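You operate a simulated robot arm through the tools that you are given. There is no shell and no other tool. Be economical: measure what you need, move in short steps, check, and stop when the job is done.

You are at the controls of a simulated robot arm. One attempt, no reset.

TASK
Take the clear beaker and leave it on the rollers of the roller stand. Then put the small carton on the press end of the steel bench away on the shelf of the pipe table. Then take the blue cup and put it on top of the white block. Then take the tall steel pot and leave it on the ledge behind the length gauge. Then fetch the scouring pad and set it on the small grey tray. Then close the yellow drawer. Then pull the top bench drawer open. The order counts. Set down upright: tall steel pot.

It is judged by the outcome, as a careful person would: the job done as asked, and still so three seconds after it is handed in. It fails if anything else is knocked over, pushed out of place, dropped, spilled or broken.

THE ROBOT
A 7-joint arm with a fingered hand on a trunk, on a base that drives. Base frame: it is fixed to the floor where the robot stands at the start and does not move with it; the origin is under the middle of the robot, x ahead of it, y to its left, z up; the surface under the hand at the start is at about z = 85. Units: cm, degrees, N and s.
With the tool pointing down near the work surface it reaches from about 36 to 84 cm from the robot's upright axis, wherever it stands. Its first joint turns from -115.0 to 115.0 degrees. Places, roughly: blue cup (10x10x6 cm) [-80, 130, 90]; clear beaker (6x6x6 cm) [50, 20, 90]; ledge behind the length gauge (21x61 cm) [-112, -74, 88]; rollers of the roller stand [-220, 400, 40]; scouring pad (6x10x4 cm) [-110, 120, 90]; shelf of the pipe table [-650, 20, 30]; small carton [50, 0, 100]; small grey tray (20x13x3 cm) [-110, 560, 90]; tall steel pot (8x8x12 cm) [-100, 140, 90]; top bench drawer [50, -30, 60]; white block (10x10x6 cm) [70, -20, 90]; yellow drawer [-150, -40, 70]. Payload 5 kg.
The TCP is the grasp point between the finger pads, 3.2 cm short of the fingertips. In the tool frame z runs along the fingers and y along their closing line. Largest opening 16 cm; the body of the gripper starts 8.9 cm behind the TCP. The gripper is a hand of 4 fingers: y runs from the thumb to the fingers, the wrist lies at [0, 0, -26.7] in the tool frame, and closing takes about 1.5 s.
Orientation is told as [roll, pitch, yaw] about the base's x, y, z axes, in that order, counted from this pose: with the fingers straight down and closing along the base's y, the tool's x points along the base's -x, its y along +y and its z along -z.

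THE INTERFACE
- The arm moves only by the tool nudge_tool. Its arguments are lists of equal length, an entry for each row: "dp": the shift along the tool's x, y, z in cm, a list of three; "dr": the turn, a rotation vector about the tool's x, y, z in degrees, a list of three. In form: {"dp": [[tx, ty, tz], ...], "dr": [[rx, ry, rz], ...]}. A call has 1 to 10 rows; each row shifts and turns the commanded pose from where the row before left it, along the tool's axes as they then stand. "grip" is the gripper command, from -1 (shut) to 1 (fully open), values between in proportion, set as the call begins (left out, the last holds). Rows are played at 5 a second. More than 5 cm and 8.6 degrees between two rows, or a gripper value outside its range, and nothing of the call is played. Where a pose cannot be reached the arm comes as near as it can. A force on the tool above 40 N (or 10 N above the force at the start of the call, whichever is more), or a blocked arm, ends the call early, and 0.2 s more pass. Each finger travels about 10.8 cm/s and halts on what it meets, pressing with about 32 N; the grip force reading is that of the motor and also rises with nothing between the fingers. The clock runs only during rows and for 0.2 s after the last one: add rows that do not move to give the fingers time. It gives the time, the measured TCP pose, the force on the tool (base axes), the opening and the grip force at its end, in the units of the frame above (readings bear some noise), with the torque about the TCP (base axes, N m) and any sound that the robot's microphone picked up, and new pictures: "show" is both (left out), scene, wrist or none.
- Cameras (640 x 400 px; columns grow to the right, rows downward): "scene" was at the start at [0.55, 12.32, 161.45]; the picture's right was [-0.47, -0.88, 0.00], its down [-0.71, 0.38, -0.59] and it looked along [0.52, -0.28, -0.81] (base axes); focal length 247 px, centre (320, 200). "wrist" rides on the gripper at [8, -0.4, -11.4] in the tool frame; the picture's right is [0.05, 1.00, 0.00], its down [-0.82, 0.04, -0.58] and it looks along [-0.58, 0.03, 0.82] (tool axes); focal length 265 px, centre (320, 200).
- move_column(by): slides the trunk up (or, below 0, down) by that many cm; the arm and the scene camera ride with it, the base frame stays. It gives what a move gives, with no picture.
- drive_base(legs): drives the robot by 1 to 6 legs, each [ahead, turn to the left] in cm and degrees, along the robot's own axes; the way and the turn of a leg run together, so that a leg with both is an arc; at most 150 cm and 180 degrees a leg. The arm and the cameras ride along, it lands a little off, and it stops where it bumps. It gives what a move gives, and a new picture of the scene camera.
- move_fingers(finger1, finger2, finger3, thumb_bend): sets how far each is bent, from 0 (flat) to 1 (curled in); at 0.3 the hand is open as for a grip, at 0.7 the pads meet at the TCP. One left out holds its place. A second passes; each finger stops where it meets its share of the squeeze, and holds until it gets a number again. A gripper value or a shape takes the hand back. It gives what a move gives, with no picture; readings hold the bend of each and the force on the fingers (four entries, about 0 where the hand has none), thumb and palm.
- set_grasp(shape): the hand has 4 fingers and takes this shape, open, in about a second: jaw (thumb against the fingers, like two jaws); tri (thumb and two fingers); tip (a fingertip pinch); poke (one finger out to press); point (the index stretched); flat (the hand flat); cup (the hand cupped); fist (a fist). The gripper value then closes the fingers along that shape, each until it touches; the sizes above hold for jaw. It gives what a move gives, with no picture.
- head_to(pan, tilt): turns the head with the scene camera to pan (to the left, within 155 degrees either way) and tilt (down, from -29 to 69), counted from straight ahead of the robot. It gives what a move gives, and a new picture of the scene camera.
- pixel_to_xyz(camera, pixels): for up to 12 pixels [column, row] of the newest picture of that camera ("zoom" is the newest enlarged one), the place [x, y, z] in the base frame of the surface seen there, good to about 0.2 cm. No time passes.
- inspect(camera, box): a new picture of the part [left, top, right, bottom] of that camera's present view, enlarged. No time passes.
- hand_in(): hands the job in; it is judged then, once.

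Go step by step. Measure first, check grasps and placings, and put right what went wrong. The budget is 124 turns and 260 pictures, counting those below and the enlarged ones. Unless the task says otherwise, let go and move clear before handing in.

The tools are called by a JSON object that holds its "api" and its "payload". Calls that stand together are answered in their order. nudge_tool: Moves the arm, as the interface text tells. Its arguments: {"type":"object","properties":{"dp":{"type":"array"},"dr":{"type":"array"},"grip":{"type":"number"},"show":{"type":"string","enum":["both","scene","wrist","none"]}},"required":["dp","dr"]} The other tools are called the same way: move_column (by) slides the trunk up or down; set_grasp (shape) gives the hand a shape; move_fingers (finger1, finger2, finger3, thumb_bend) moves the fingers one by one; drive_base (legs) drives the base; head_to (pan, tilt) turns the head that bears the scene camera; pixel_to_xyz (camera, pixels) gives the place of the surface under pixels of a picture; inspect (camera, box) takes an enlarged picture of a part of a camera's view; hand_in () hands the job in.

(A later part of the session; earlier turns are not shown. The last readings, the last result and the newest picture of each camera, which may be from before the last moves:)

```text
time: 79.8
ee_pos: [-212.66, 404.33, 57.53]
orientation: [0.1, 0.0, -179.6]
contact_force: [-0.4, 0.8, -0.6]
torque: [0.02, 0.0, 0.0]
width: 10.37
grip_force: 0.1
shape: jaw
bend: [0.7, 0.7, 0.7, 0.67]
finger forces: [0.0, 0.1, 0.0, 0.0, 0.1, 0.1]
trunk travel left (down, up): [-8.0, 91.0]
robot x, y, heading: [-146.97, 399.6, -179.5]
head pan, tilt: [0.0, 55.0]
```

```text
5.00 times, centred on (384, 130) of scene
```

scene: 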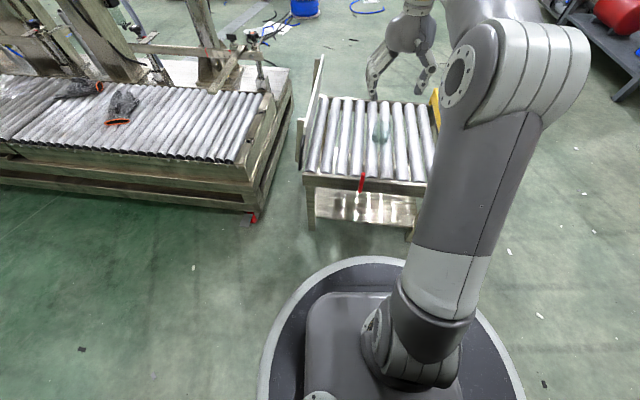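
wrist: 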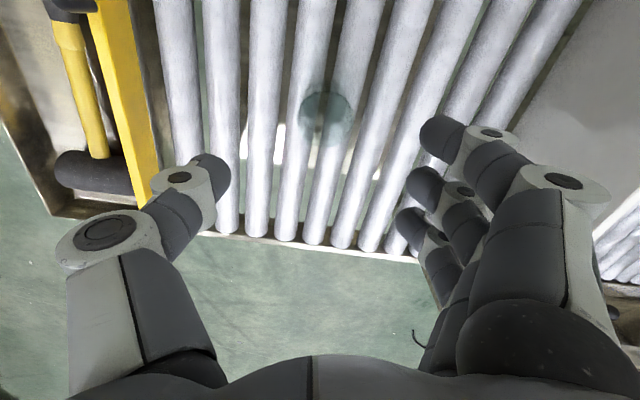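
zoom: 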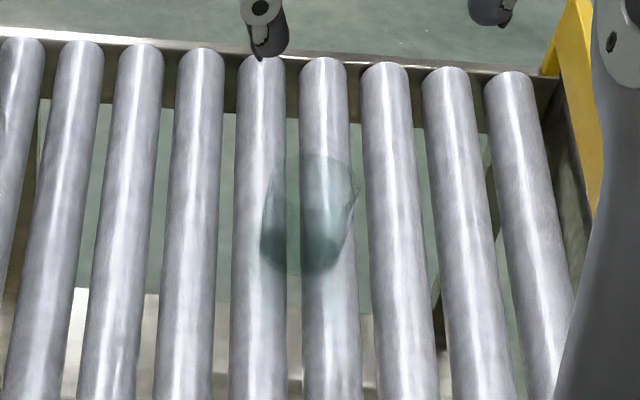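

The beaker stands upright astride two rollers. Now raise the column and, while here, look toward the pipe table at (−650,20).

{"api": "move_column", "payload": {"by": 40}}

{"api": "move_column", "payload": {"by": 27}}

{"api": "drive_base", "payload": {"legs": [[10, 85]]}}

{"api": "head_to", "payload": {"pan": -50, "tilt": 12}}

```text
time: 83.7
ee_pos: [-212.7, 404.41, 97.54]
orientation: [0.0, 0.0, -179.6]
contact_force: [0.8, -0.6, -0.5]
torque: [-0.03, -0.01, 0.02]
width: 10.36
grip_force: 0.0
shape: jaw
bend: [0.7, 0.7, 0.7, 0.67]
finger forces: [0.0, 0.0, 0.0, 0.0, 0.0, 0.0]
trunk travel left (down, up): [-48.0, 51.0]
robot x, y, heading: [-147.51, 399.43, -179.7]
head pan, tilt: [0.0, 55.0]
```

```text
time: 86.4
ee_pos: [-212.62, 404.42, 124.47]
orientation: [0.0, 0.1, -179.7]
contact_force: [0.4, 0.1, -0.8]
torque: [0.02, 0.03, 0.0]
width: 10.34
grip_force: 0.0
shape: jaw
bend: [0.7, 0.7, 0.7, 0.67]
finger forces: [0.0, 0.1, 0.0, 0.0, 0.0, 0.0]
trunk travel left (down, up): [-75.0, 24.0]
robot x, y, heading: [-147.36, 399.56, -179.8]
head pan, tilt: [0.0, 55.0]
```

```text
time: 90.4
ee_pos: [-165.39, 328.7, 124.46]
orientation: [0.0, 0.0, -95.3]
contact_force: [-0.4, 0.2, 0.2]
torque: [0.0, 0.01, 0.02]
width: 10.39
grip_force: 0.1
shape: jaw
bend: [0.7, 0.7, 0.7, 0.67]
finger forces: [0.0, 0.0, 0.1, 0.0, 0.1, 0.0]
trunk travel left (down, up): [-75.0, 24.0]
robot x, y, heading: [-154.16, 393.39, -95.4]
head pan, tilt: [0.0, 55.0]
```

scene: 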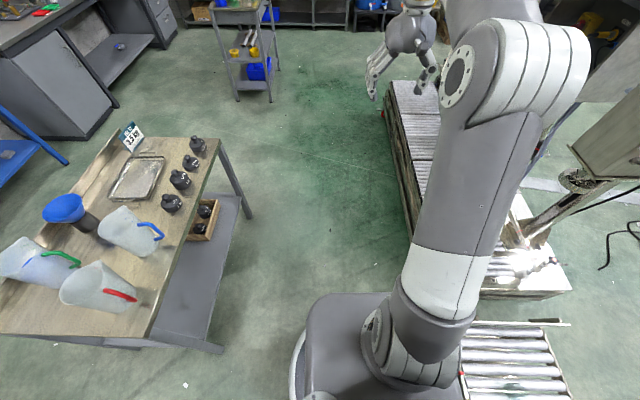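

```text
time: 91.6
ee_pos: [-165.42, 328.76, 124.58]
orientation: [0.0, 0.1, -95.4]
contact_force: [-0.1, -0.3, 0.2]
torque: [-0.02, 0.02, -0.05]
width: 10.34
grip_force: 0.1
shape: jaw
bend: [0.7, 0.7, 0.7, 0.67]
finger forces: [0.1, 0.0, 0.0, 0.0, 0.1, 0.0]
trunk travel left (down, up): [-75.0, 24.0]
robot x, y, heading: [-154.3, 392.94, -95.6]
head pan, tilt: [-50.0, 12.0]
```

scene: 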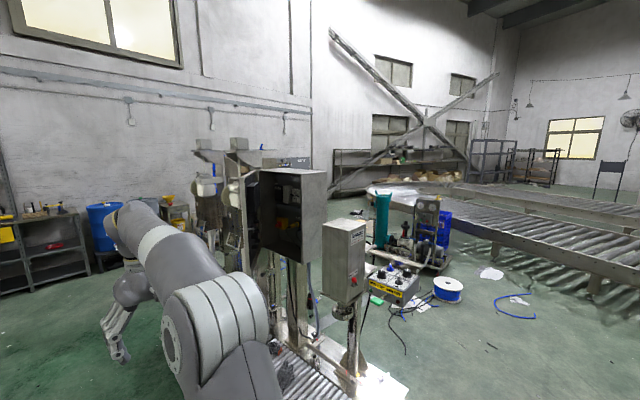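

The pipe table isn't visible from here. I'll go back to the bench the same way, with the hand raised, reversing along the aisle so the arm stays clear of the rack.

{"api": "move_column", "payload": {"by": 18}}

{"api": "drive_base", "payload": {"legs": [[0, 10], [143, 0], [0, 64.5], [138, 0], [0, 111]]}}

```text
time: 93.6
ee_pos: [-165.35, 328.75, 142.52]
orientation: [-0.1, 0.0, -95.3]
contact_force: [-0.3, 1.1, 1.3]
torque: [0.0, 0.02, 0.0]
width: 10.37
grip_force: 0.2
shape: jaw
bend: [0.7, 0.7, 0.7, 0.67]
finger forces: [0.0, 0.0, 0.0, 0.1, 0.1, 0.0]
trunk travel left (down, up): [-93.0, 6.0]
robot x, y, heading: [-154.19, 393.74, -95.7]
head pan, tilt: [-50.0, 12.0]
```

```text
time: 115.3
ee_pos: [-12.49, 262.02, 142.45]
orientation: [0.1, -0.1, 89.0]
contact_force: [-0.1, -0.4, -0.4]
torque: [-0.01, -0.02, 0.01]
width: 10.39
grip_force: 0.0
shape: jaw
bend: [0.7, 0.7, 0.7, 0.67]
finger forces: [0.1, 0.1, 0.1, 0.0, 0.0, 0.0]
trunk travel left (down, up): [-93.0, 6.0]
robot x, y, heading: [-18.6, 196.58, 89.1]
head pan, tilt: [-50.0, 12.0]
```

scene: 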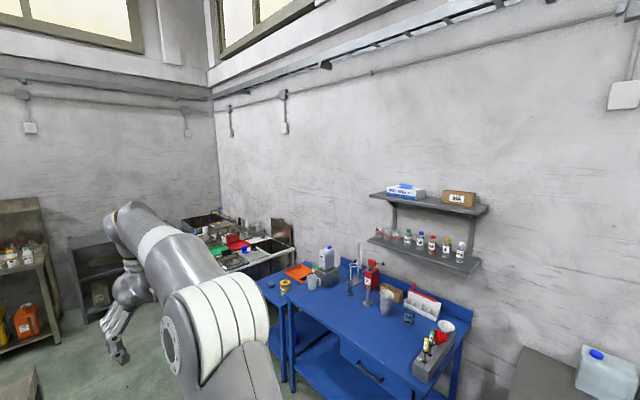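

At (−19,197,89°). Reverse to about (−10,4) and look toward −x for the pipe table.

{"api": "drive_base", "payload": {"legs": [[0, 3.3], [-150, 0], [-43, 0]]}}

{"api": "head_to", "payload": {"pan": 88, "tilt": 12}}

{"api": "inspect", "payload": {"camera": "scene", "box": [220, 120, 420, 245]}}

```text
time: 125.4
ee_pos: [-10.03, 68.22, 142.43]
orientation: [0.0, 0.0, 90.2]
contact_force: [-0.8, -0.1, -0.2]
torque: [0.04, -0.04, -0.01]
width: 10.35
grip_force: 0.1
shape: jaw
bend: [0.7, 0.7, 0.7, 0.67]
finger forces: [0.1, 0.0, 0.0, 0.0, 0.0, 0.1]
trunk travel left (down, up): [-93.0, 6.0]
robot x, y, heading: [-14.88, 2.86, 90.2]
head pan, tilt: [-50.0, 12.0]
```

scene: 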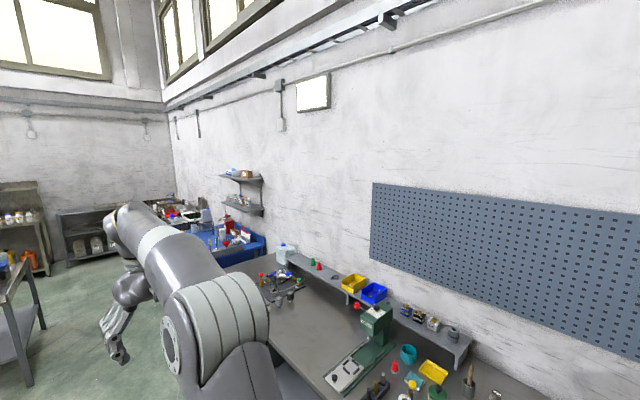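

```text
time: 127.6
ee_pos: [-10.01, 68.27, 142.5]
orientation: [0.0, 0.0, 90.2]
contact_force: [0.1, 0.6, 0.1]
torque: [0.0, 0.02, 0.0]
width: 10.36
grip_force: 0.1
shape: jaw
bend: [0.7, 0.7, 0.7, 0.67]
finger forces: [0.0, 0.0, 0.0, 0.0, 0.1, 0.1]
trunk travel left (down, up): [-93.0, 6.0]
robot x, y, heading: [-14.79, 2.75, 90.4]
head pan, tilt: [88.0, 12.0]
```

scene: 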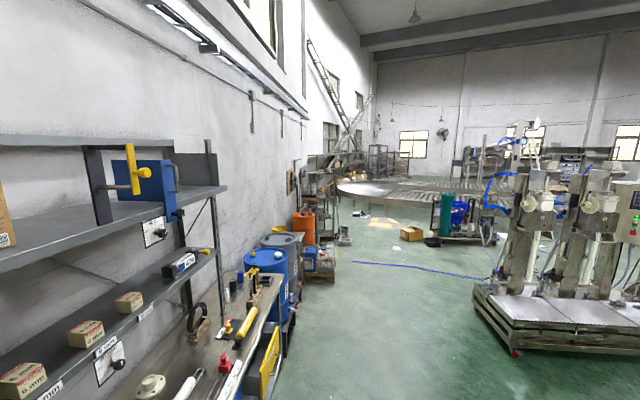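

```text
3.20 times, centred on (320, 182) of scene
```

zoom: 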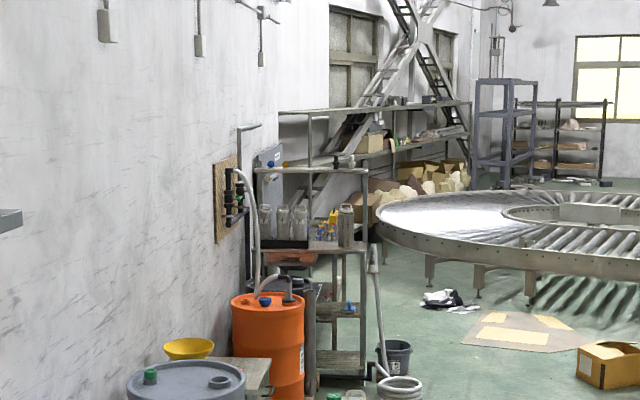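

A table with shelves appears in the zoom at (340,250–370). I'll measure it and neighbours.

{"api": "pixel_to_xyz", "payload": {"camera": "zoom", "pixels": [[340, 247], [340, 310], [340, 358], [365, 250], [313, 310], [345, 172], [300, 170], [400, 350], [270, 310], [610, 360], [500, 240], [365, 375]]}}

{"api": "inspect", "payload": {"camera": "scene", "box": [290, 160, 354, 200]}}

{"api": "inspect", "payload": {"camera": "scene", "box": [290, 200, 354, 240]}}

```text
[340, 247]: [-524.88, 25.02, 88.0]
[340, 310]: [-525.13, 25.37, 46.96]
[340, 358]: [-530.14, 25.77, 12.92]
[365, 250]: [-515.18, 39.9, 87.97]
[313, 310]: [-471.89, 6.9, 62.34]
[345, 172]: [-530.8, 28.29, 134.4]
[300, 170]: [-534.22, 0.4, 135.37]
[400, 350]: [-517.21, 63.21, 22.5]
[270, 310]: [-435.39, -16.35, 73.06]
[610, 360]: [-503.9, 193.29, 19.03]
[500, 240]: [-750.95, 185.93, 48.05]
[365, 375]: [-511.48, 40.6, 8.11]
```

```text
10.00 times, centred on (322, 180) of scene
```

zoom: 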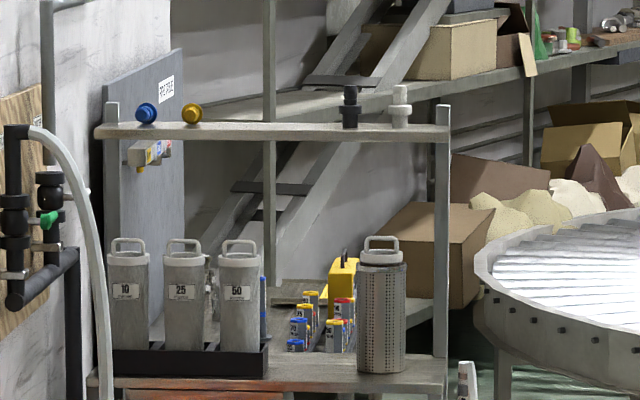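

```text
10.00 times, centred on (322, 220) of scene
```

zoom: 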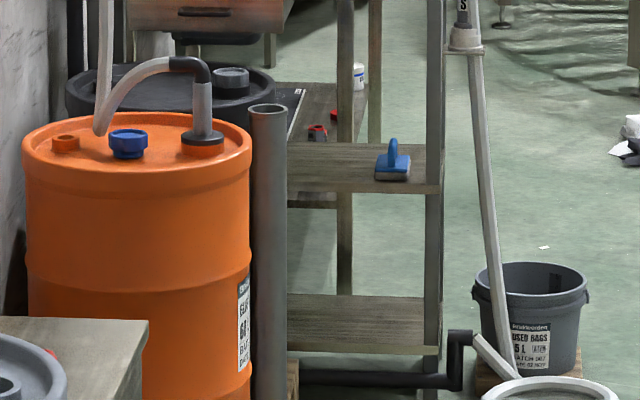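

Behind that rack another low surface shows in this zoom at (315,115). Measuring it.

{"api": "pixel_to_xyz", "payload": {"camera": "zoom", "pixels": [[315, 110], [358, 80], [340, 95], [375, 30], [200, 12], [318, 130], [345, 20], [270, 45], [365, 120], [300, 250], [320, 88]]}}

{"api": "drive_base", "payload": {"legs": [[0, -90]]}}

{"api": "head_to", "payload": {"pan": -10, "tilt": 55}}

```text
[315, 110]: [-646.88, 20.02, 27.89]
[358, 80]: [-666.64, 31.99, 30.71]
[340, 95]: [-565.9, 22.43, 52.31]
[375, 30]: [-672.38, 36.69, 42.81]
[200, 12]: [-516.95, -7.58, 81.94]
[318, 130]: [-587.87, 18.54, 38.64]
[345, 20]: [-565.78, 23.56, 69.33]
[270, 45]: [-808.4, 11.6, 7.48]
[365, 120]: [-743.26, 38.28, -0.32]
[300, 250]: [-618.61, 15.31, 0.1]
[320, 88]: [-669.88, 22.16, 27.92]
```

```text
time: 131.8
ee_pos: [50.6, -1.65, 142.44]
orientation: [0.1, 0.0, 0.7]
contact_force: [0.3, -0.5, 0.2]
torque: [0.04, 0.0, 0.0]
width: 10.36
grip_force: 0.0
shape: jaw
bend: [0.7, 0.7, 0.7, 0.67]
finger forces: [0.0, 0.1, 0.1, 0.0, 0.0, 0.0]
trunk travel left (down, up): [-93.0, 6.0]
robot x, y, heading: [-14.91, 2.82, 0.6]
head pan, tilt: [88.0, 12.0]
```

scene: 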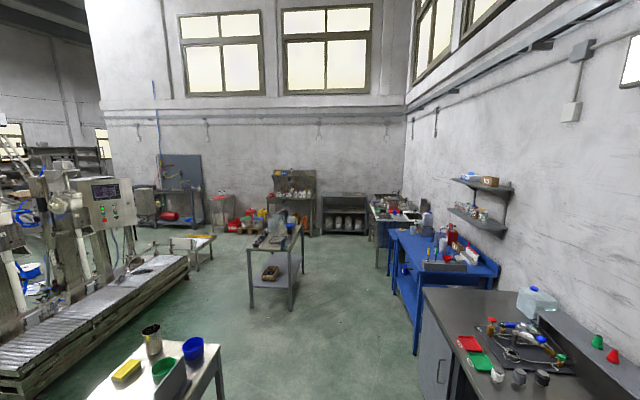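

```text
time: 133.6
ee_pos: [50.72, -1.72, 142.51]
orientation: [-0.1, 0.0, 0.6]
contact_force: [-0.2, 0.2, -0.4]
torque: [-0.02, 0.03, -0.01]
width: 10.34
grip_force: 0.1
shape: jaw
bend: [0.7, 0.7, 0.7, 0.67]
finger forces: [0.0, 0.0, 0.1, 0.1, 0.0, 0.0]
trunk travel left (down, up): [-93.0, 6.0]
robot x, y, heading: [-14.66, 2.56, 0.8]
head pan, tilt: [-10.0, 55.0]
```

scene: 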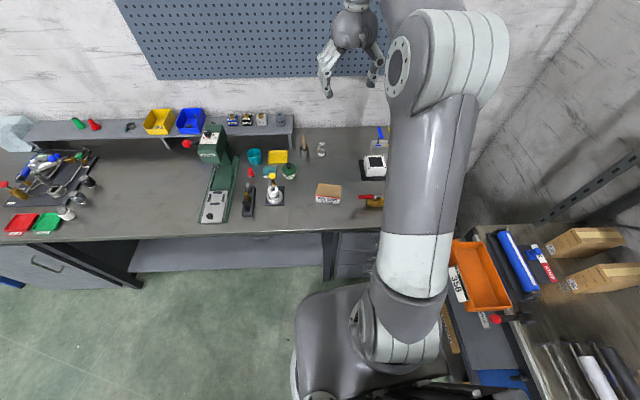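

The pipe table's shelf is at z≈28, x≈−647…−670, so it's a low shelf. I'll grip the carton with the hand tilted ~25° forward so it can go in under a table top. First, position above the carton, rotated to match its 17° skew.

{"api": "nudge_tool", "payload": {"dp": [[-0.5, 1.3, 2], [-0.5, 1.3, 4], [-0.4, 1.4, 4], [0, 0, 4], [0, 0, 4], [0, 0, 4], [0, 0, 0]], "dr": [[0, 0, 0], [0, 0, 0], [0, 0, 0], [0, 0, 6], [0, 0, 6], [0, 0, 5.5], [0, 0, 0]], "grip": 1, "show": "both"}}

{"api": "pixel_to_xyz", "payload": {"camera": "scene", "pixels": [[370, 196], [372, 203], [380, 197], [318, 186], [342, 186], [340, 197], [315, 198], [365, 197], [289, 172], [275, 200]]}}

```text
time: 135.2
ee_pos: [51.75, 2.42, 120.82]
orientation: [0.0, 0.0, -17.0]
contact_force: [-0.4, -0.5, 0.7]
torque: [0.0, -0.01, -0.02]
width: 16.03
grip_force: 0.1
shape: jaw
bend: [0.3, 0.3, 0.3, 0.3]
finger forces: [0.0, 0.0, 0.1, 0.0, 0.0, 0.1]
trunk travel left (down, up): [-93.0, 6.0]
robot x, y, heading: [-14.77, 2.88, 0.7]
head pan, tilt: [-10.0, 55.0]
```

scene: 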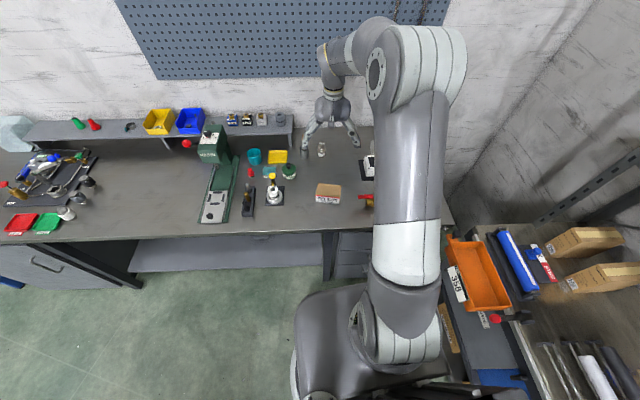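
wrist: 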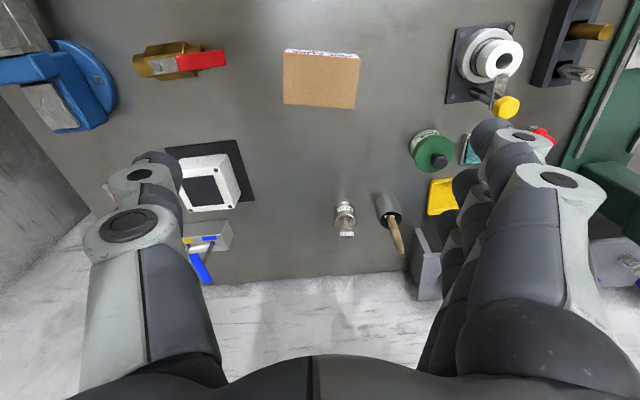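

```text
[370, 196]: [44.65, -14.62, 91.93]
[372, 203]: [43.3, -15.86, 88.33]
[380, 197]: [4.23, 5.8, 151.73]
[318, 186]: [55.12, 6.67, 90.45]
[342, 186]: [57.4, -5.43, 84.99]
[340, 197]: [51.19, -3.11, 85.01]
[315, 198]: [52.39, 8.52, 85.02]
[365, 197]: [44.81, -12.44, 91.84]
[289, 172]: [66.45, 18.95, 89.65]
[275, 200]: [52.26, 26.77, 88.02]
```

Carton is aligned in the wrist view (283–360, 50–108). Red valve handle tip near (226,57); measuring clearance and the carton's corners.

{"api": "pixel_to_xyz", "payload": {"camera": "wrist", "pixels": [[226, 57], [226, 65], [285, 53], [358, 58], [355, 106], [284, 101], [320, 80], [200, 60]]}}

```text
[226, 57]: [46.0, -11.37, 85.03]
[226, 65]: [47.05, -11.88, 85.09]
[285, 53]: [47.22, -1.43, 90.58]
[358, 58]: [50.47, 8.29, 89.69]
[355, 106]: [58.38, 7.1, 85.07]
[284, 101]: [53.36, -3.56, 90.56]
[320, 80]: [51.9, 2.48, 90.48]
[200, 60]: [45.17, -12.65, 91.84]
```

Carton centre (52.0,2.4); the valve handle is clear. Tilt 25° forward, part-close to ~13.5 cm and descend most of the way.

{"api": "nudge_tool", "payload": {"dp": [[0.75, 0, 0], [0, 0, 0], [0, 0, 0], [0, 0, 0], [1.69, 0, 3.63], [1.69, 0, 3.63], [1.69, 0, 3.63], [1.69, 0, 3.63], [1.69, 0, 3.63], [0, 0, 0]], "dr": [[0, 0, 0], [0, -8.33, 0], [0, -8.33, 0], [0, -8.33, 0], [0, 0, 0], [0, 0, 0], [0, 0, 0], [0, 0, 0], [0, 0, 0], [0, 0, 0]], "grip": 0.7, "show": "both"}}

```text
time: 137.4
ee_pos: [51.29, 2.52, 100.71]
orientation: [0.0, -25.2, -16.9]
contact_force: [0.0, -0.7, -0.3]
torque: [0.03, -0.01, 0.03]
width: 13.6
grip_force: 0.0
shape: jaw
bend: [0.53, 0.53, 0.53, 0.5]
finger forces: [0.1, 0.0, 0.0, 0.1, 0.0, 0.0]
trunk travel left (down, up): [-93.0, 6.0]
robot x, y, heading: [-15.02, 2.76, 0.7]
head pan, tilt: [-10.0, 55.0]
```

scene: 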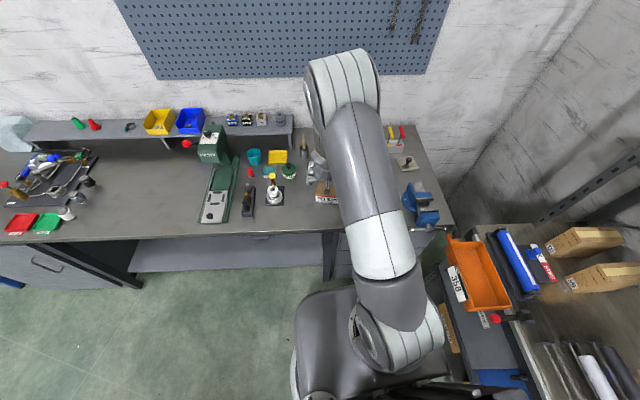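
wrist: 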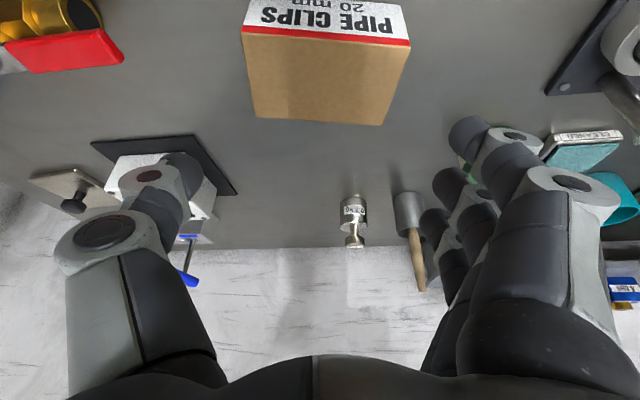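

Clear on both sides. Descend the remaining 10.6 cm to z≈90.

{"api": "nudge_tool", "payload": {"dp": [[1.69, 0, 3.63], [1.69, 0, 3.63], [0.85, 0, 1.8], [0.2, 0, 0.5], [0, 0, 0]], "dr": [[0, 0, 0], [0, 0, 0], [0, 0, 0], [0, 0, 0], [0, 0, 0]], "show": "wrist"}}

```text
time: 138.6
ee_pos: [51.38, 2.67, 90.01]
orientation: [0.0, -24.9, -16.8]
contact_force: [-0.4, 0.5, -0.3]
torque: [0.02, 0.03, 0.03]
width: 13.63
grip_force: 0.0
shape: jaw
bend: [0.53, 0.53, 0.53, 0.5]
finger forces: [0.0, 0.1, 0.0, 0.0, 0.1, 0.0]
trunk travel left (down, up): [-93.0, 6.0]
robot x, y, heading: [-14.65, 3.14, 0.7]
head pan, tilt: [-10.0, 55.0]
```

wrist: 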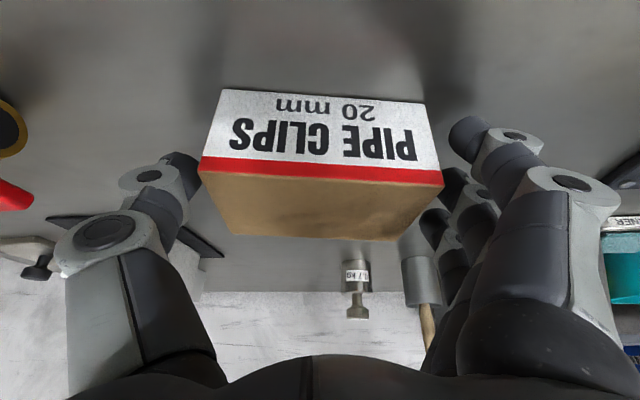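

Fingers straddle the carton evenly. Close.

{"api": "nudge_tool", "payload": {"dp": [[0, 0, 0], [0, 0, 0], [0, 0, 0], [0, 0, 0], [0, 0, 0], [0, 0, 0]], "dr": [[0, 0, 0], [0, 0, 0], [0, 0, 0], [0, 0, 0], [0, 0, 0], [0, 0, 0]], "grip": -1, "show": "wrist"}}

```text
time: 140.0
ee_pos: [51.37, 2.69, 90.12]
orientation: [0.0, -24.9, -16.8]
contact_force: [0.4, 0.2, 0.4]
torque: [0.02, 0.0, 0.01]
width: 10.54
grip_force: 32.3
shape: jaw
bend: [0.69, 0.69, 0.7, 0.66]
finger forces: [9.4, 9.5, 9.7, 0.0, 28.6, 0.1]
trunk travel left (down, up): [-93.0, 6.0]
robot x, y, heading: [-14.95, 2.83, 0.8]
head pan, tilt: [-10.0, 55.0]
```

wrist: 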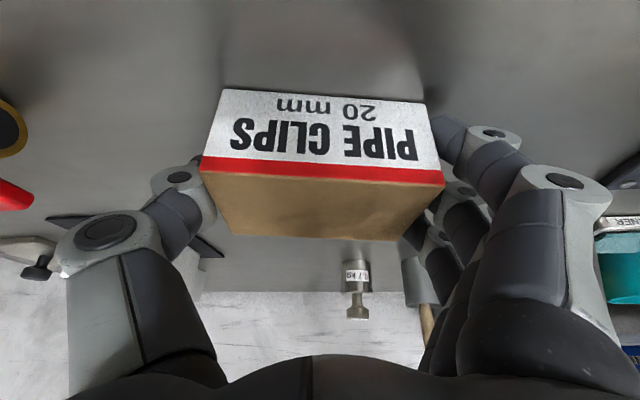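

Gripped by all three fingers. Lift 30 cm.

{"api": "nudge_tool", "payload": {"dp": [[-0.85, 0, -1.8], [-1.69, 0, -3.63], [-1.69, 0, -3.63], [-1.69, 0, -3.63], [-1.69, 0, -3.63], [-1.69, 0, -3.63], [-1.69, 0, -3.63], [-1.69, 0, -3.63], [0, 0, 0]], "dr": [[0, 0, 0], [0, 0, 0], [0, 0, 0], [0, 0, 0], [0, 0, 0], [0, 0, 0], [0, 0, 0], [0, 0, 0], [0, 0, 0]], "show": "wrist"}}

{"api": "head_to", "payload": {"pan": -150, "tilt": 40}}

{"api": "pixel_to_xyz", "payload": {"camera": "scene", "pixels": [[500, 100], [450, 200], [400, 100], [550, 300], [320, 250], [320, 100]]}}

```text
time: 142.0
ee_pos: [51.45, 2.49, 119.87]
orientation: [0.0, -24.9, -16.9]
contact_force: [0.3, 0.2, -2.3]
torque: [0.02, 0.03, 0.01]
width: 10.56
grip_force: 32.0
shape: jaw
bend: [0.69, 0.69, 0.7, 0.66]
finger forces: [9.4, 9.5, 9.6, 0.0, 28.6, 0.1]
trunk travel left (down, up): [-93.0, 6.0]
robot x, y, heading: [-14.65, 2.65, 0.6]
head pan, tilt: [-10.0, 55.0]
```

wrist: 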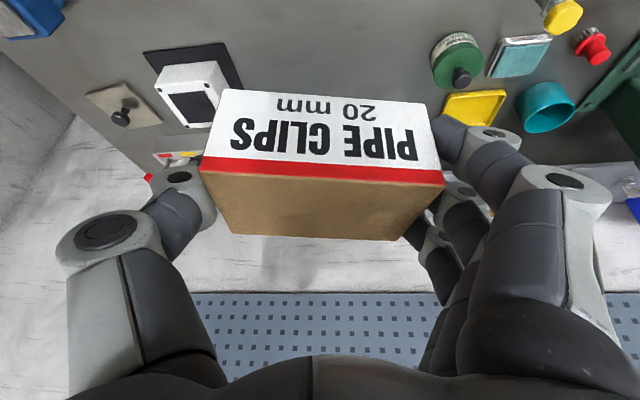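

```text
time: 144.2
ee_pos: [51.44, 2.52, 119.85]
orientation: [0.0, -25.0, -16.8]
contact_force: [-0.5, -0.1, -1.6]
torque: [0.01, 0.04, -0.02]
width: 10.53
grip_force: 32.2
shape: jaw
bend: [0.69, 0.69, 0.7, 0.66]
finger forces: [9.4, 9.5, 9.6, 0.0, 28.6, 0.0]
trunk travel left (down, up): [-93.0, 6.0]
robot x, y, heading: [-14.93, 2.94, 0.6]
head pan, tilt: [-150.0, 40.0]
```

scene: 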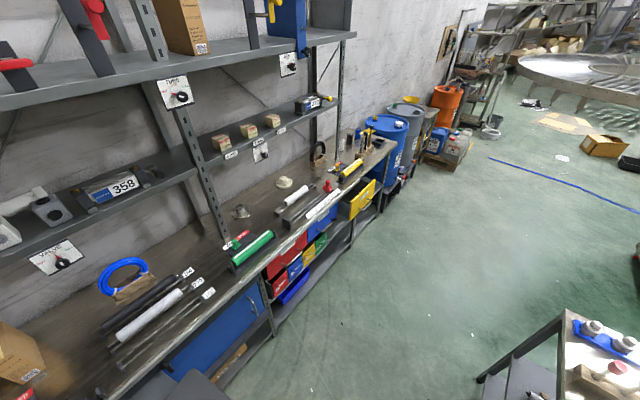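

```text
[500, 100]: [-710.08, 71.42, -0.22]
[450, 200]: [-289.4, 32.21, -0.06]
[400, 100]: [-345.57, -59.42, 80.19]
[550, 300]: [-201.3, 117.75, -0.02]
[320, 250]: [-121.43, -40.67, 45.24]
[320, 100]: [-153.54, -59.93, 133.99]
```

The carton is secure (wrist). I'll turn left 160°, pass between the rack bench (edge y≈−40) and the cart (y≥70), and stop at x≈−290 to look.

{"api": "drive_base", "payload": {"legs": [[0, 159], [52, 0], [0, 20], [150, 0], [80, 0]]}}

{"api": "head_to", "payload": {"pan": 0, "tilt": 15}}

```text
time: 165.7
ee_pos: [-356.91, 15.69, 119.92]
orientation: [0.0, -25.0, 163.5]
contact_force: [-0.1, 0.1, -2.8]
torque: [-0.02, -0.01, -0.02]
width: 10.54
grip_force: 32.2
shape: jaw
bend: [0.69, 0.69, 0.7, 0.66]
finger forces: [9.4, 9.6, 9.6, 0.0, 28.4, 0.0]
trunk travel left (down, up): [-93.0, 6.0]
robot x, y, heading: [-290.57, 15.83, -179.2]
head pan, tilt: [-150.0, 40.0]
```

scene: 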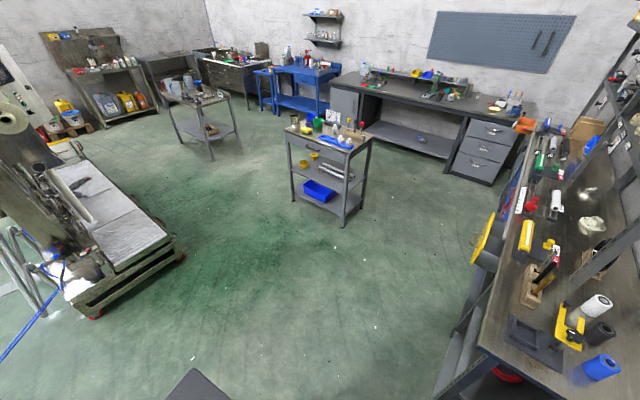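

```text
time: 168.0
ee_pos: [-356.7, 15.71, 119.8]
orientation: [0.1, -25.0, 163.6]
contact_force: [-0.1, -0.3, -1.7]
torque: [0.0, -0.04, 0.0]
width: 10.53
grip_force: 31.5
shape: jaw
bend: [0.69, 0.69, 0.7, 0.66]
finger forces: [9.5, 9.5, 9.6, 0.1, 28.4, 0.0]
trunk travel left (down, up): [-93.0, 6.0]
robot x, y, heading: [-290.59, 15.84, -178.8]
head pan, tilt: [0.0, 15.0]
```

scene: 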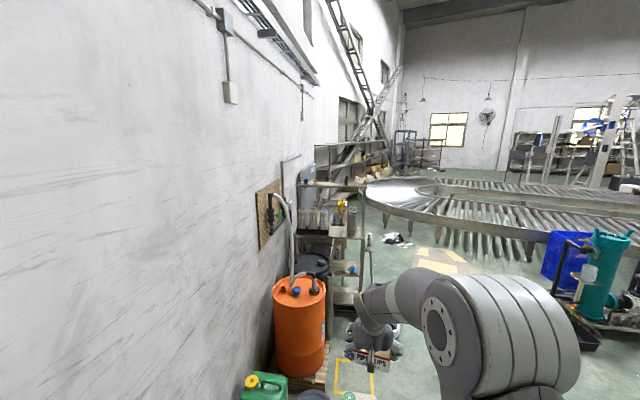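

I'll move out to about (−400,68) to see past the orange drum and the wet rack.

{"api": "drive_base", "payload": {"legs": [[0, -26], [115, 0]]}}

{"api": "head_to", "payload": {"pan": 25, "tilt": 18}}

{"api": "head_to", "payload": {"pan": 0, "tilt": 35}}

```text
time: 172.1
ee_pos: [-383.69, 57.52, 119.82]
orientation: [0.1, -25.0, 140.9]
contact_force: [1.1, -0.5, -2.4]
torque: [-0.09, 0.02, -0.03]
width: 10.51
grip_force: 31.6
shape: jaw
bend: [0.69, 0.69, 0.7, 0.66]
finger forces: [9.6, 9.6, 9.8, 0.0, 29.2, 0.1]
trunk travel left (down, up): [-93.0, 6.0]
robot x, y, heading: [-322.02, 33.19, 159.5]
head pan, tilt: [0.0, 15.0]
stopped in leg 2: the robot was blocked; the commanded pose is now the measured one
```

scene: 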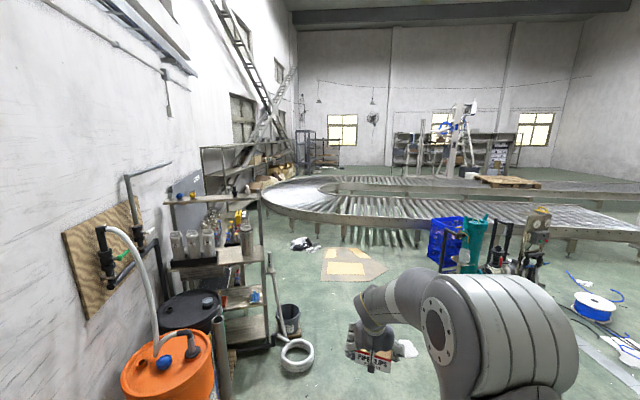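

```text
time: 173.0
ee_pos: [-383.78, 57.56, 119.9]
orientation: [0.0, -24.8, 140.9]
contact_force: [0.5, -0.2, -2.0]
torque: [-0.01, -0.07, 0.01]
width: 10.52
grip_force: 32.5
shape: jaw
bend: [0.69, 0.69, 0.7, 0.66]
finger forces: [9.6, 9.7, 9.7, 0.0, 29.3, 0.0]
trunk travel left (down, up): [-93.0, 6.0]
robot x, y, heading: [-321.92, 32.94, 159.7]
head pan, tilt: [25.0, 18.0]
```

scene: 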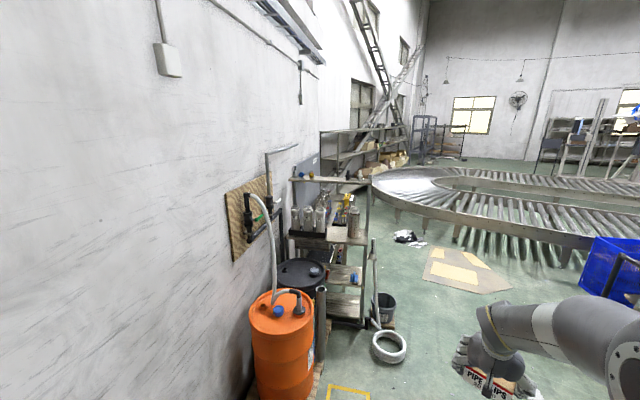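

```text
time: 173.9
ee_pos: [-383.86, 57.52, 119.82]
orientation: [-0.1, -25.0, 141.0]
contact_force: [0.2, 0.1, -1.8]
torque: [0.02, -0.02, 0.0]
width: 10.52
grip_force: 32.5
shape: jaw
bend: [0.69, 0.69, 0.7, 0.66]
finger forces: [9.6, 9.6, 9.8, 0.0, 29.2, 0.1]
trunk travel left (down, up): [-93.0, 6.0]
robot x, y, heading: [-321.97, 33.28, 159.7]
head pan, tilt: [0.0, 35.0]
```

scene: 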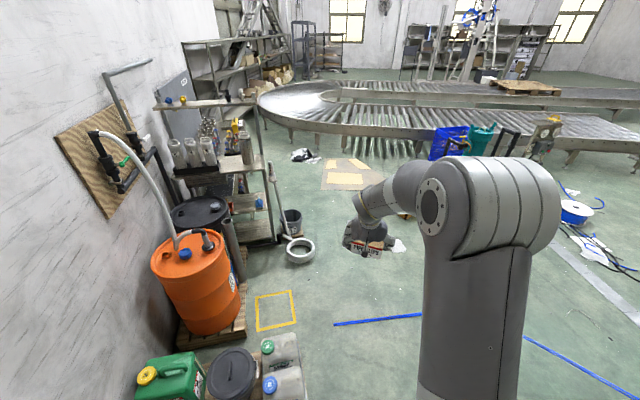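

Blocked at (−322,33). I'll measure the suspects: jugs/pallet at (280,360) and the blue line at (380,320).

{"api": "pixel_to_xyz", "payload": {"camera": "scene", "pixels": [[345, 324], [405, 317], [540, 348], [295, 370], [290, 395], [240, 360], [305, 395], [240, 340], [300, 250], [260, 310], [295, 320], [400, 246]]}}

{"api": "head_to", "payload": {"pan": 20, "tilt": 68}}

{"api": "head_to", "payload": {"pan": -40, "tilt": 68}}

```text
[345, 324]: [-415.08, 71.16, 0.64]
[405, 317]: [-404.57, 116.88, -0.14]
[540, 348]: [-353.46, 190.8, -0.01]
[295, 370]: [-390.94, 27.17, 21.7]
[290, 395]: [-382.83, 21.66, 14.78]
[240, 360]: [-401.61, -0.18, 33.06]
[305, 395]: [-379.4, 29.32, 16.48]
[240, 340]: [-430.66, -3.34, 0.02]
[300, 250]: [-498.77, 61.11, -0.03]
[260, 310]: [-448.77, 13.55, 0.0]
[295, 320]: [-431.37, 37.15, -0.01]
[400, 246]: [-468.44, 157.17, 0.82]
```

```text
time: 174.9
ee_pos: [-383.83, 57.57, 119.84]
orientation: [0.0, -24.9, 141.1]
contact_force: [-0.2, 0.0, -2.3]
torque: [-0.02, -0.03, -0.01]
width: 10.51
grip_force: 31.9
shape: jaw
bend: [0.69, 0.69, 0.7, 0.66]
finger forces: [9.6, 9.7, 9.8, 0.1, 29.1, 0.0]
trunk travel left (down, up): [-93.0, 6.0]
robot x, y, heading: [-321.87, 33.39, 159.9]
head pan, tilt: [20.0, 68.0]
```

scene: 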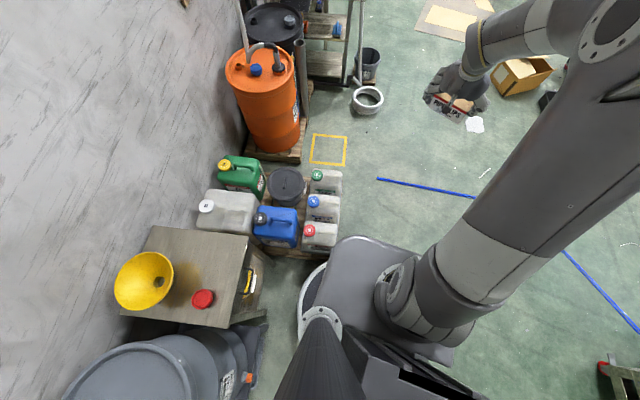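

```text
time: 176.2
ee_pos: [-383.85, 57.42, 119.87]
orientation: [0.0, -24.9, 141.0]
contact_force: [0.0, -0.3, -0.1]
torque: [0.0, 0.01, 0.04]
width: 10.54
grip_force: 32.2
shape: jaw
bend: [0.69, 0.69, 0.7, 0.66]
finger forces: [9.6, 9.7, 9.7, 0.0, 29.2, 0.0]
trunk travel left (down, up): [-93.0, 6.0]
robot x, y, heading: [-322.36, 33.21, 159.8]
head pan, tilt: [-40.0, 68.0]
```

scene: 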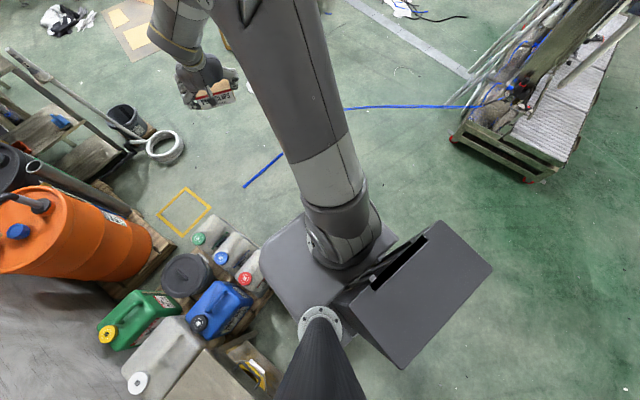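

The base's left front touched the pallet corner; the jugs look undisturbed. I'll measure floor items before rerouting.

{"api": "pixel_to_xyz", "payload": {"camera": "scene", "pixels": [[183, 140], [155, 165], [130, 60], [160, 40], [120, 15], [65, 30], [250, 183], [275, 160], [245, 90], [260, 275], [55, 20], [100, 10]]}}

{"api": "drive_base", "payload": {"legs": [[-12, 0], [0, -55], [62, 0]]}}

{"api": "head_to", "payload": {"pan": 65, "tilt": 25}}

```text
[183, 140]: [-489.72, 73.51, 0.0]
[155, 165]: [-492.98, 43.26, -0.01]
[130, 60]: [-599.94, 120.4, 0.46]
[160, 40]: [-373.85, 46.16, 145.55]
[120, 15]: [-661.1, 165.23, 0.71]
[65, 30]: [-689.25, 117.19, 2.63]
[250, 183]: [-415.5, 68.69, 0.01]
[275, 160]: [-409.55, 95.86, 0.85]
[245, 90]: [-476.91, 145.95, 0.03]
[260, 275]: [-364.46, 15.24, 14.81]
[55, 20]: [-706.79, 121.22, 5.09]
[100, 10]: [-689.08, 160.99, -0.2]
```

```text
time: 182.9
ee_pos: [-340.7, 152.58, 119.78]
orientation: [-0.1, -24.8, 85.4]
contact_force: [0.1, 0.3, -1.7]
torque: [-0.07, 0.0, 0.0]
width: 10.51
grip_force: 31.7
shape: jaw
bend: [0.69, 0.69, 0.7, 0.66]
finger forces: [9.4, 9.4, 9.7, 0.0, 28.6, 0.1]
trunk travel left (down, up): [-93.0, 6.0]
robot x, y, heading: [-325.93, 88.08, 104.1]
head pan, tilt: [-40.0, 68.0]
```

scene: 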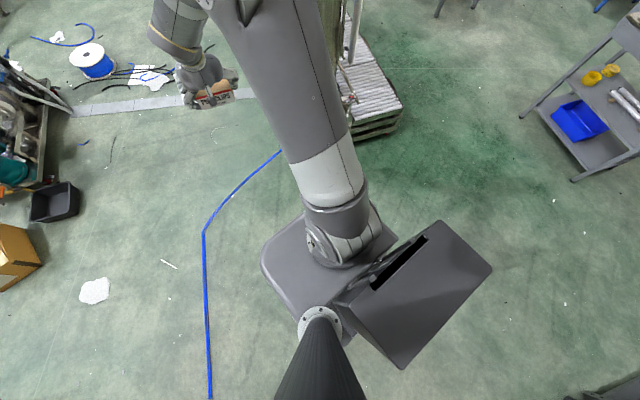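

```text
time: 184.7
ee_pos: [-340.67, 152.52, 119.91]
orientation: [0.0, -24.8, 85.4]
contact_force: [-0.3, 0.3, -1.7]
torque: [-0.01, -0.01, -0.03]
width: 10.54
grip_force: 31.4
shape: jaw
bend: [0.69, 0.69, 0.7, 0.66]
finger forces: [9.4, 9.5, 9.6, 0.1, 28.6, 0.1]
trunk travel left (down, up): [-93.0, 6.0]
robot x, y, heading: [-326.09, 87.94, 104.1]
head pan, tilt: [65.0, 25.0]
```

scene: 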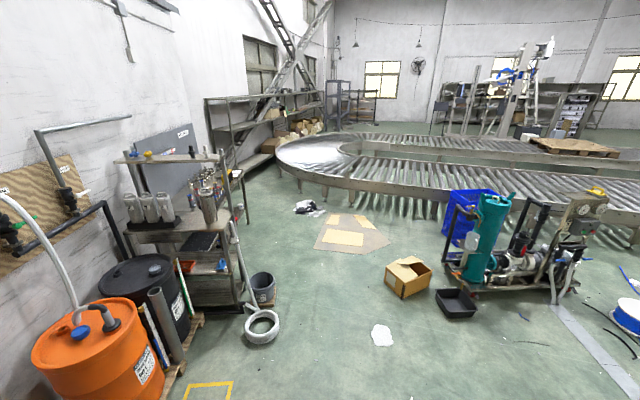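

The route west at y≈100 is clear past the ring (y≤74). Drive to about (−475,104) and look left.

{"api": "drive_base", "payload": {"legs": [[0, 71], [150, 0]]}}

{"api": "head_to", "payload": {"pan": 35, "tilt": 30}}

```text
time: 195.4
ee_pos: [-543.99, 107.27, 119.81]
orientation: [0.0, -24.9, 156.2]
contact_force: [0.0, 0.0, -1.8]
torque: [-0.01, -0.03, -0.02]
width: 10.53
grip_force: 32.4
shape: jaw
bend: [0.69, 0.69, 0.7, 0.66]
finger forces: [9.3, 9.4, 9.4, 0.0, 28.2, 0.0]
trunk travel left (down, up): [-93.0, 6.0]
robot x, y, heading: [-478.29, 100.13, 174.9]
head pan, tilt: [65.0, 25.0]
```

scene: 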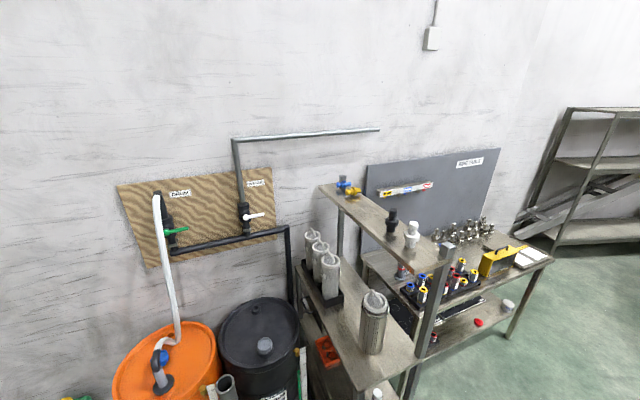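

```text
time: 196.3
ee_pos: [-543.96, 107.38, 119.69]
orientation: [0.0, -24.9, 156.1]
contact_force: [-0.8, 0.2, -2.2]
torque: [-0.01, -0.04, -0.02]
width: 10.54
grip_force: 32.2
shape: jaw
bend: [0.69, 0.69, 0.7, 0.66]
finger forces: [9.4, 9.3, 9.5, 0.0, 28.0, 0.0]
trunk travel left (down, up): [-93.0, 6.0]
robot x, y, heading: [-477.84, 99.86, 175.0]
head pan, tilt: [35.0, 30.0]
```

scene: 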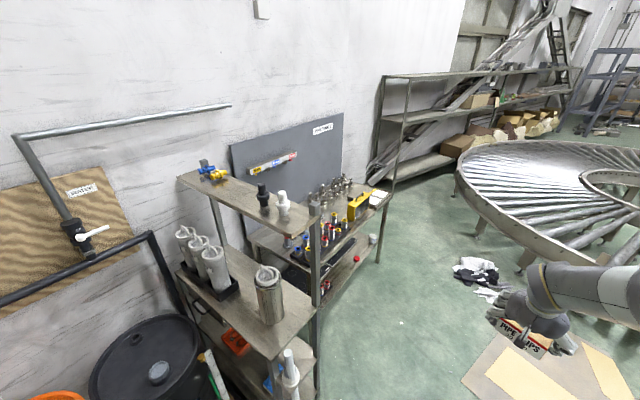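

The "PIPE TABLE" sign marks the table at (330,230), with a lower shelf. Zoom and measure.

{"api": "inspect", "payload": {"camera": "scene", "box": [240, 160, 400, 310]}}

{"api": "pixel_to_xyz", "payload": {"camera": "scene", "pixels": [[388, 195], [380, 260], [318, 305], [345, 275], [372, 240], [356, 258], [320, 285], [365, 212], [330, 270], [318, 350], [480, 345], [475, 270]]}}

```text
2.67 times, centred on (320, 235) of scene
```

zoom: 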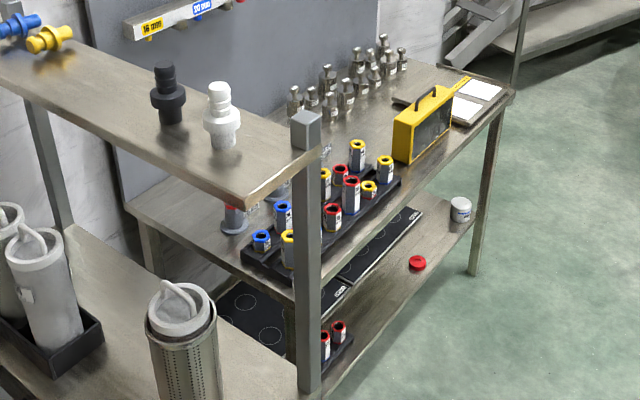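

```text
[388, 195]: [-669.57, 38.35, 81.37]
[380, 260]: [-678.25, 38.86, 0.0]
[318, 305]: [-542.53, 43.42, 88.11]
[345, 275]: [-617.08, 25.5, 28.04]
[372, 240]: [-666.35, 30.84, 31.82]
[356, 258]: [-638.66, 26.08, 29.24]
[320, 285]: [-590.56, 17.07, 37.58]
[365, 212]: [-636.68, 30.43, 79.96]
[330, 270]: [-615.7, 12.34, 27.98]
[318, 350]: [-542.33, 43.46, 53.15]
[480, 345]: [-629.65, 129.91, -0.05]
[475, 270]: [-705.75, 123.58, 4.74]
```

The pipe table spans x −565…−675, front edge y≈38, top z 80, shelf z 28. There is free shelf front space near x≈−612. The cardboard sheet lies at y≥120. I'll park at about (−563,90), keeping the hand over free floor, then lower.

{"api": "drive_base", "payload": {"legs": [[0, 11.5], [85, 0]]}}

{"api": "head_to", "payload": {"pan": 45, "tilt": 50}}

```text
time: 199.7
ee_pos: [-575.25, 88.67, 119.69]
orientation: [0.1, -24.8, 170.0]
contact_force: [0.1, 0.7, -1.7]
torque: [-0.13, -0.04, 0.03]
width: 10.49
grip_force: 31.8
shape: jaw
bend: [0.69, 0.69, 0.7, 0.66]
finger forces: [9.9, 10.0, 10.1, 0.1, 30.2, 0.0]
trunk travel left (down, up): [-93.0, 6.0]
robot x, y, heading: [-510.12, 99.72, -162.1]
head pan, tilt: [35.0, 30.0]
stopped in leg 2: the robot was blocked; the commanded pose is now the measured one
```

scene: 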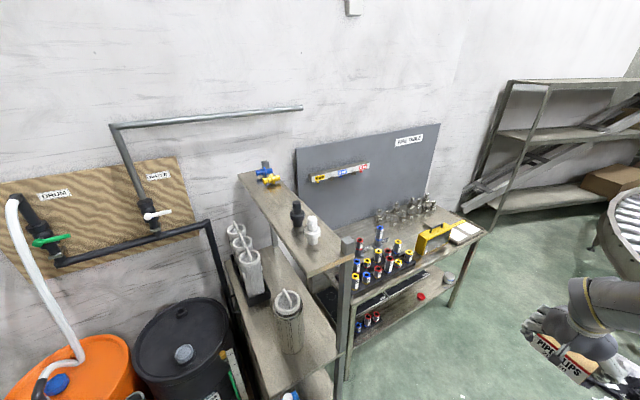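

```text
time: 200.5
ee_pos: [-575.09, 88.05, 119.75]
orientation: [0.1, -24.9, 170.3]
contact_force: [-0.5, -0.5, -1.4]
torque: [0.01, 0.0, 0.0]
width: 10.41
grip_force: 31.7
shape: jaw
bend: [0.69, 0.69, 0.7, 0.66]
finger forces: [9.9, 9.9, 10.1, 0.0, 30.1, 0.1]
trunk travel left (down, up): [-93.0, 6.0]
robot x, y, heading: [-509.83, 99.72, -162.2]
head pan, tilt: [45.0, 50.0]
```

scene: 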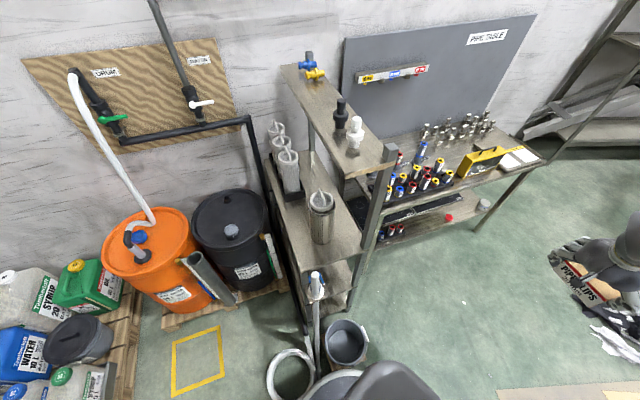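

The base touched the mop bucket at (345,345). I'll check whether it moved, then back off.

{"api": "inspect", "payload": {"camera": "scene", "box": [240, 250, 440, 400]}}

{"api": "pixel_to_xyz", "payload": {"camera": "scene", "pixels": [[345, 345], [325, 335], [365, 335], [310, 385], [275, 375], [318, 290], [350, 362], [335, 390], [520, 395], [590, 390]]}}

```text
2.67 times, centred on (340, 325) of scene
```

zoom: 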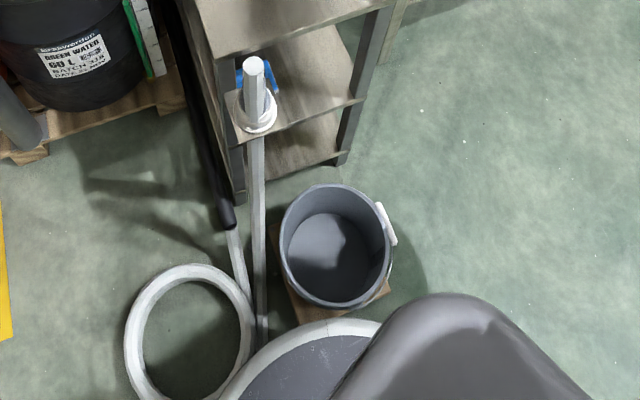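

```text
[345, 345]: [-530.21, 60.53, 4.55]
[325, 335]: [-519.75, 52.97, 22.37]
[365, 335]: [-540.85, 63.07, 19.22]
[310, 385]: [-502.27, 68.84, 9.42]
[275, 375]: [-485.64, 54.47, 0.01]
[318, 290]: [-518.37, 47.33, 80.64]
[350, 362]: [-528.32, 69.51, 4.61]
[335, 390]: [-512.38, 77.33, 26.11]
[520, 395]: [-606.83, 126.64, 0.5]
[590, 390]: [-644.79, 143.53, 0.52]
```

The bucket still stands on its block. Backing away, then detouring wider around it (centre ≈(−530,58)).

{"api": "drive_base", "payload": {"legs": [[-20, 0], [0, -31.5], [47, 0]]}}

{"api": "head_to", "payload": {"pan": 60, "tilt": 55}}

{"api": "pixel_to_xyz", "payload": {"camera": "scene", "pixels": [[320, 200], [320, 380]]}}

```text
time: 206.0
ee_pos: [-597.29, 141.71, 119.82]
orientation: [0.0, -24.9, 138.5]
contact_force: [-0.5, -0.5, -2.2]
torque: [-0.01, -0.03, -0.01]
width: 10.46
grip_force: 32.2
shape: jaw
bend: [0.69, 0.69, 0.7, 0.66]
finger forces: [9.8, 9.8, 10.1, 0.1, 29.7, 0.0]
trunk travel left (down, up): [-93.0, 6.0]
robot x, y, heading: [-535.46, 116.88, 166.3]
head pan, tilt: [45.0, 50.0]
```

scene: 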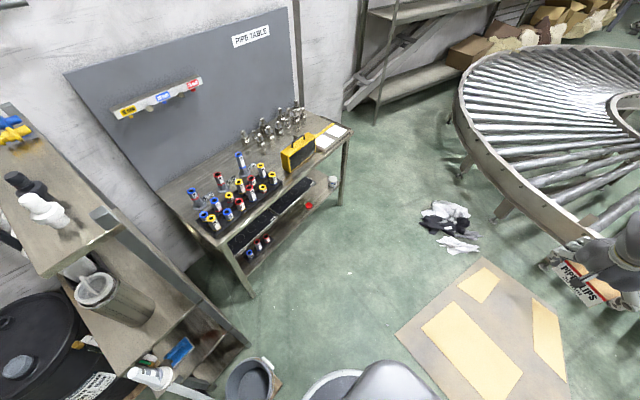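

```text
time: 206.8
ee_pos: [-597.22, 141.53, 119.83]
orientation: [0.0, -25.0, 138.5]
contact_force: [-0.2, -0.1, -1.9]
torque: [0.0, -0.04, 0.0]
width: 10.45
grip_force: 32.3
shape: jaw
bend: [0.69, 0.69, 0.7, 0.66]
finger forces: [9.7, 9.9, 10.1, 0.1, 29.7, 0.0]
trunk travel left (down, up): [-93.0, 6.0]
robot x, y, heading: [-536.06, 116.96, 166.3]
head pan, tilt: [60.0, 55.0]
```

scene: 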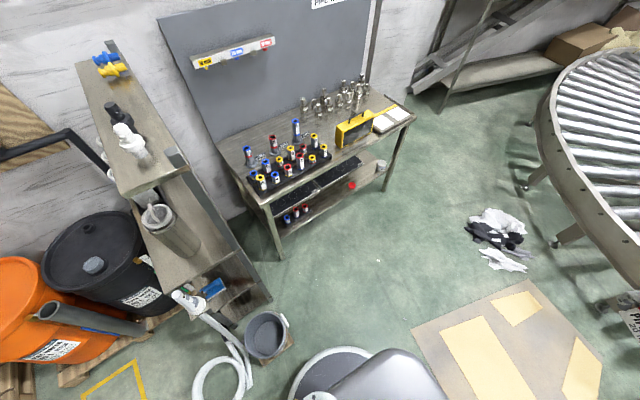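

```text
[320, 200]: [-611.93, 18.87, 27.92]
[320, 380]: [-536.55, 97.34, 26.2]
```

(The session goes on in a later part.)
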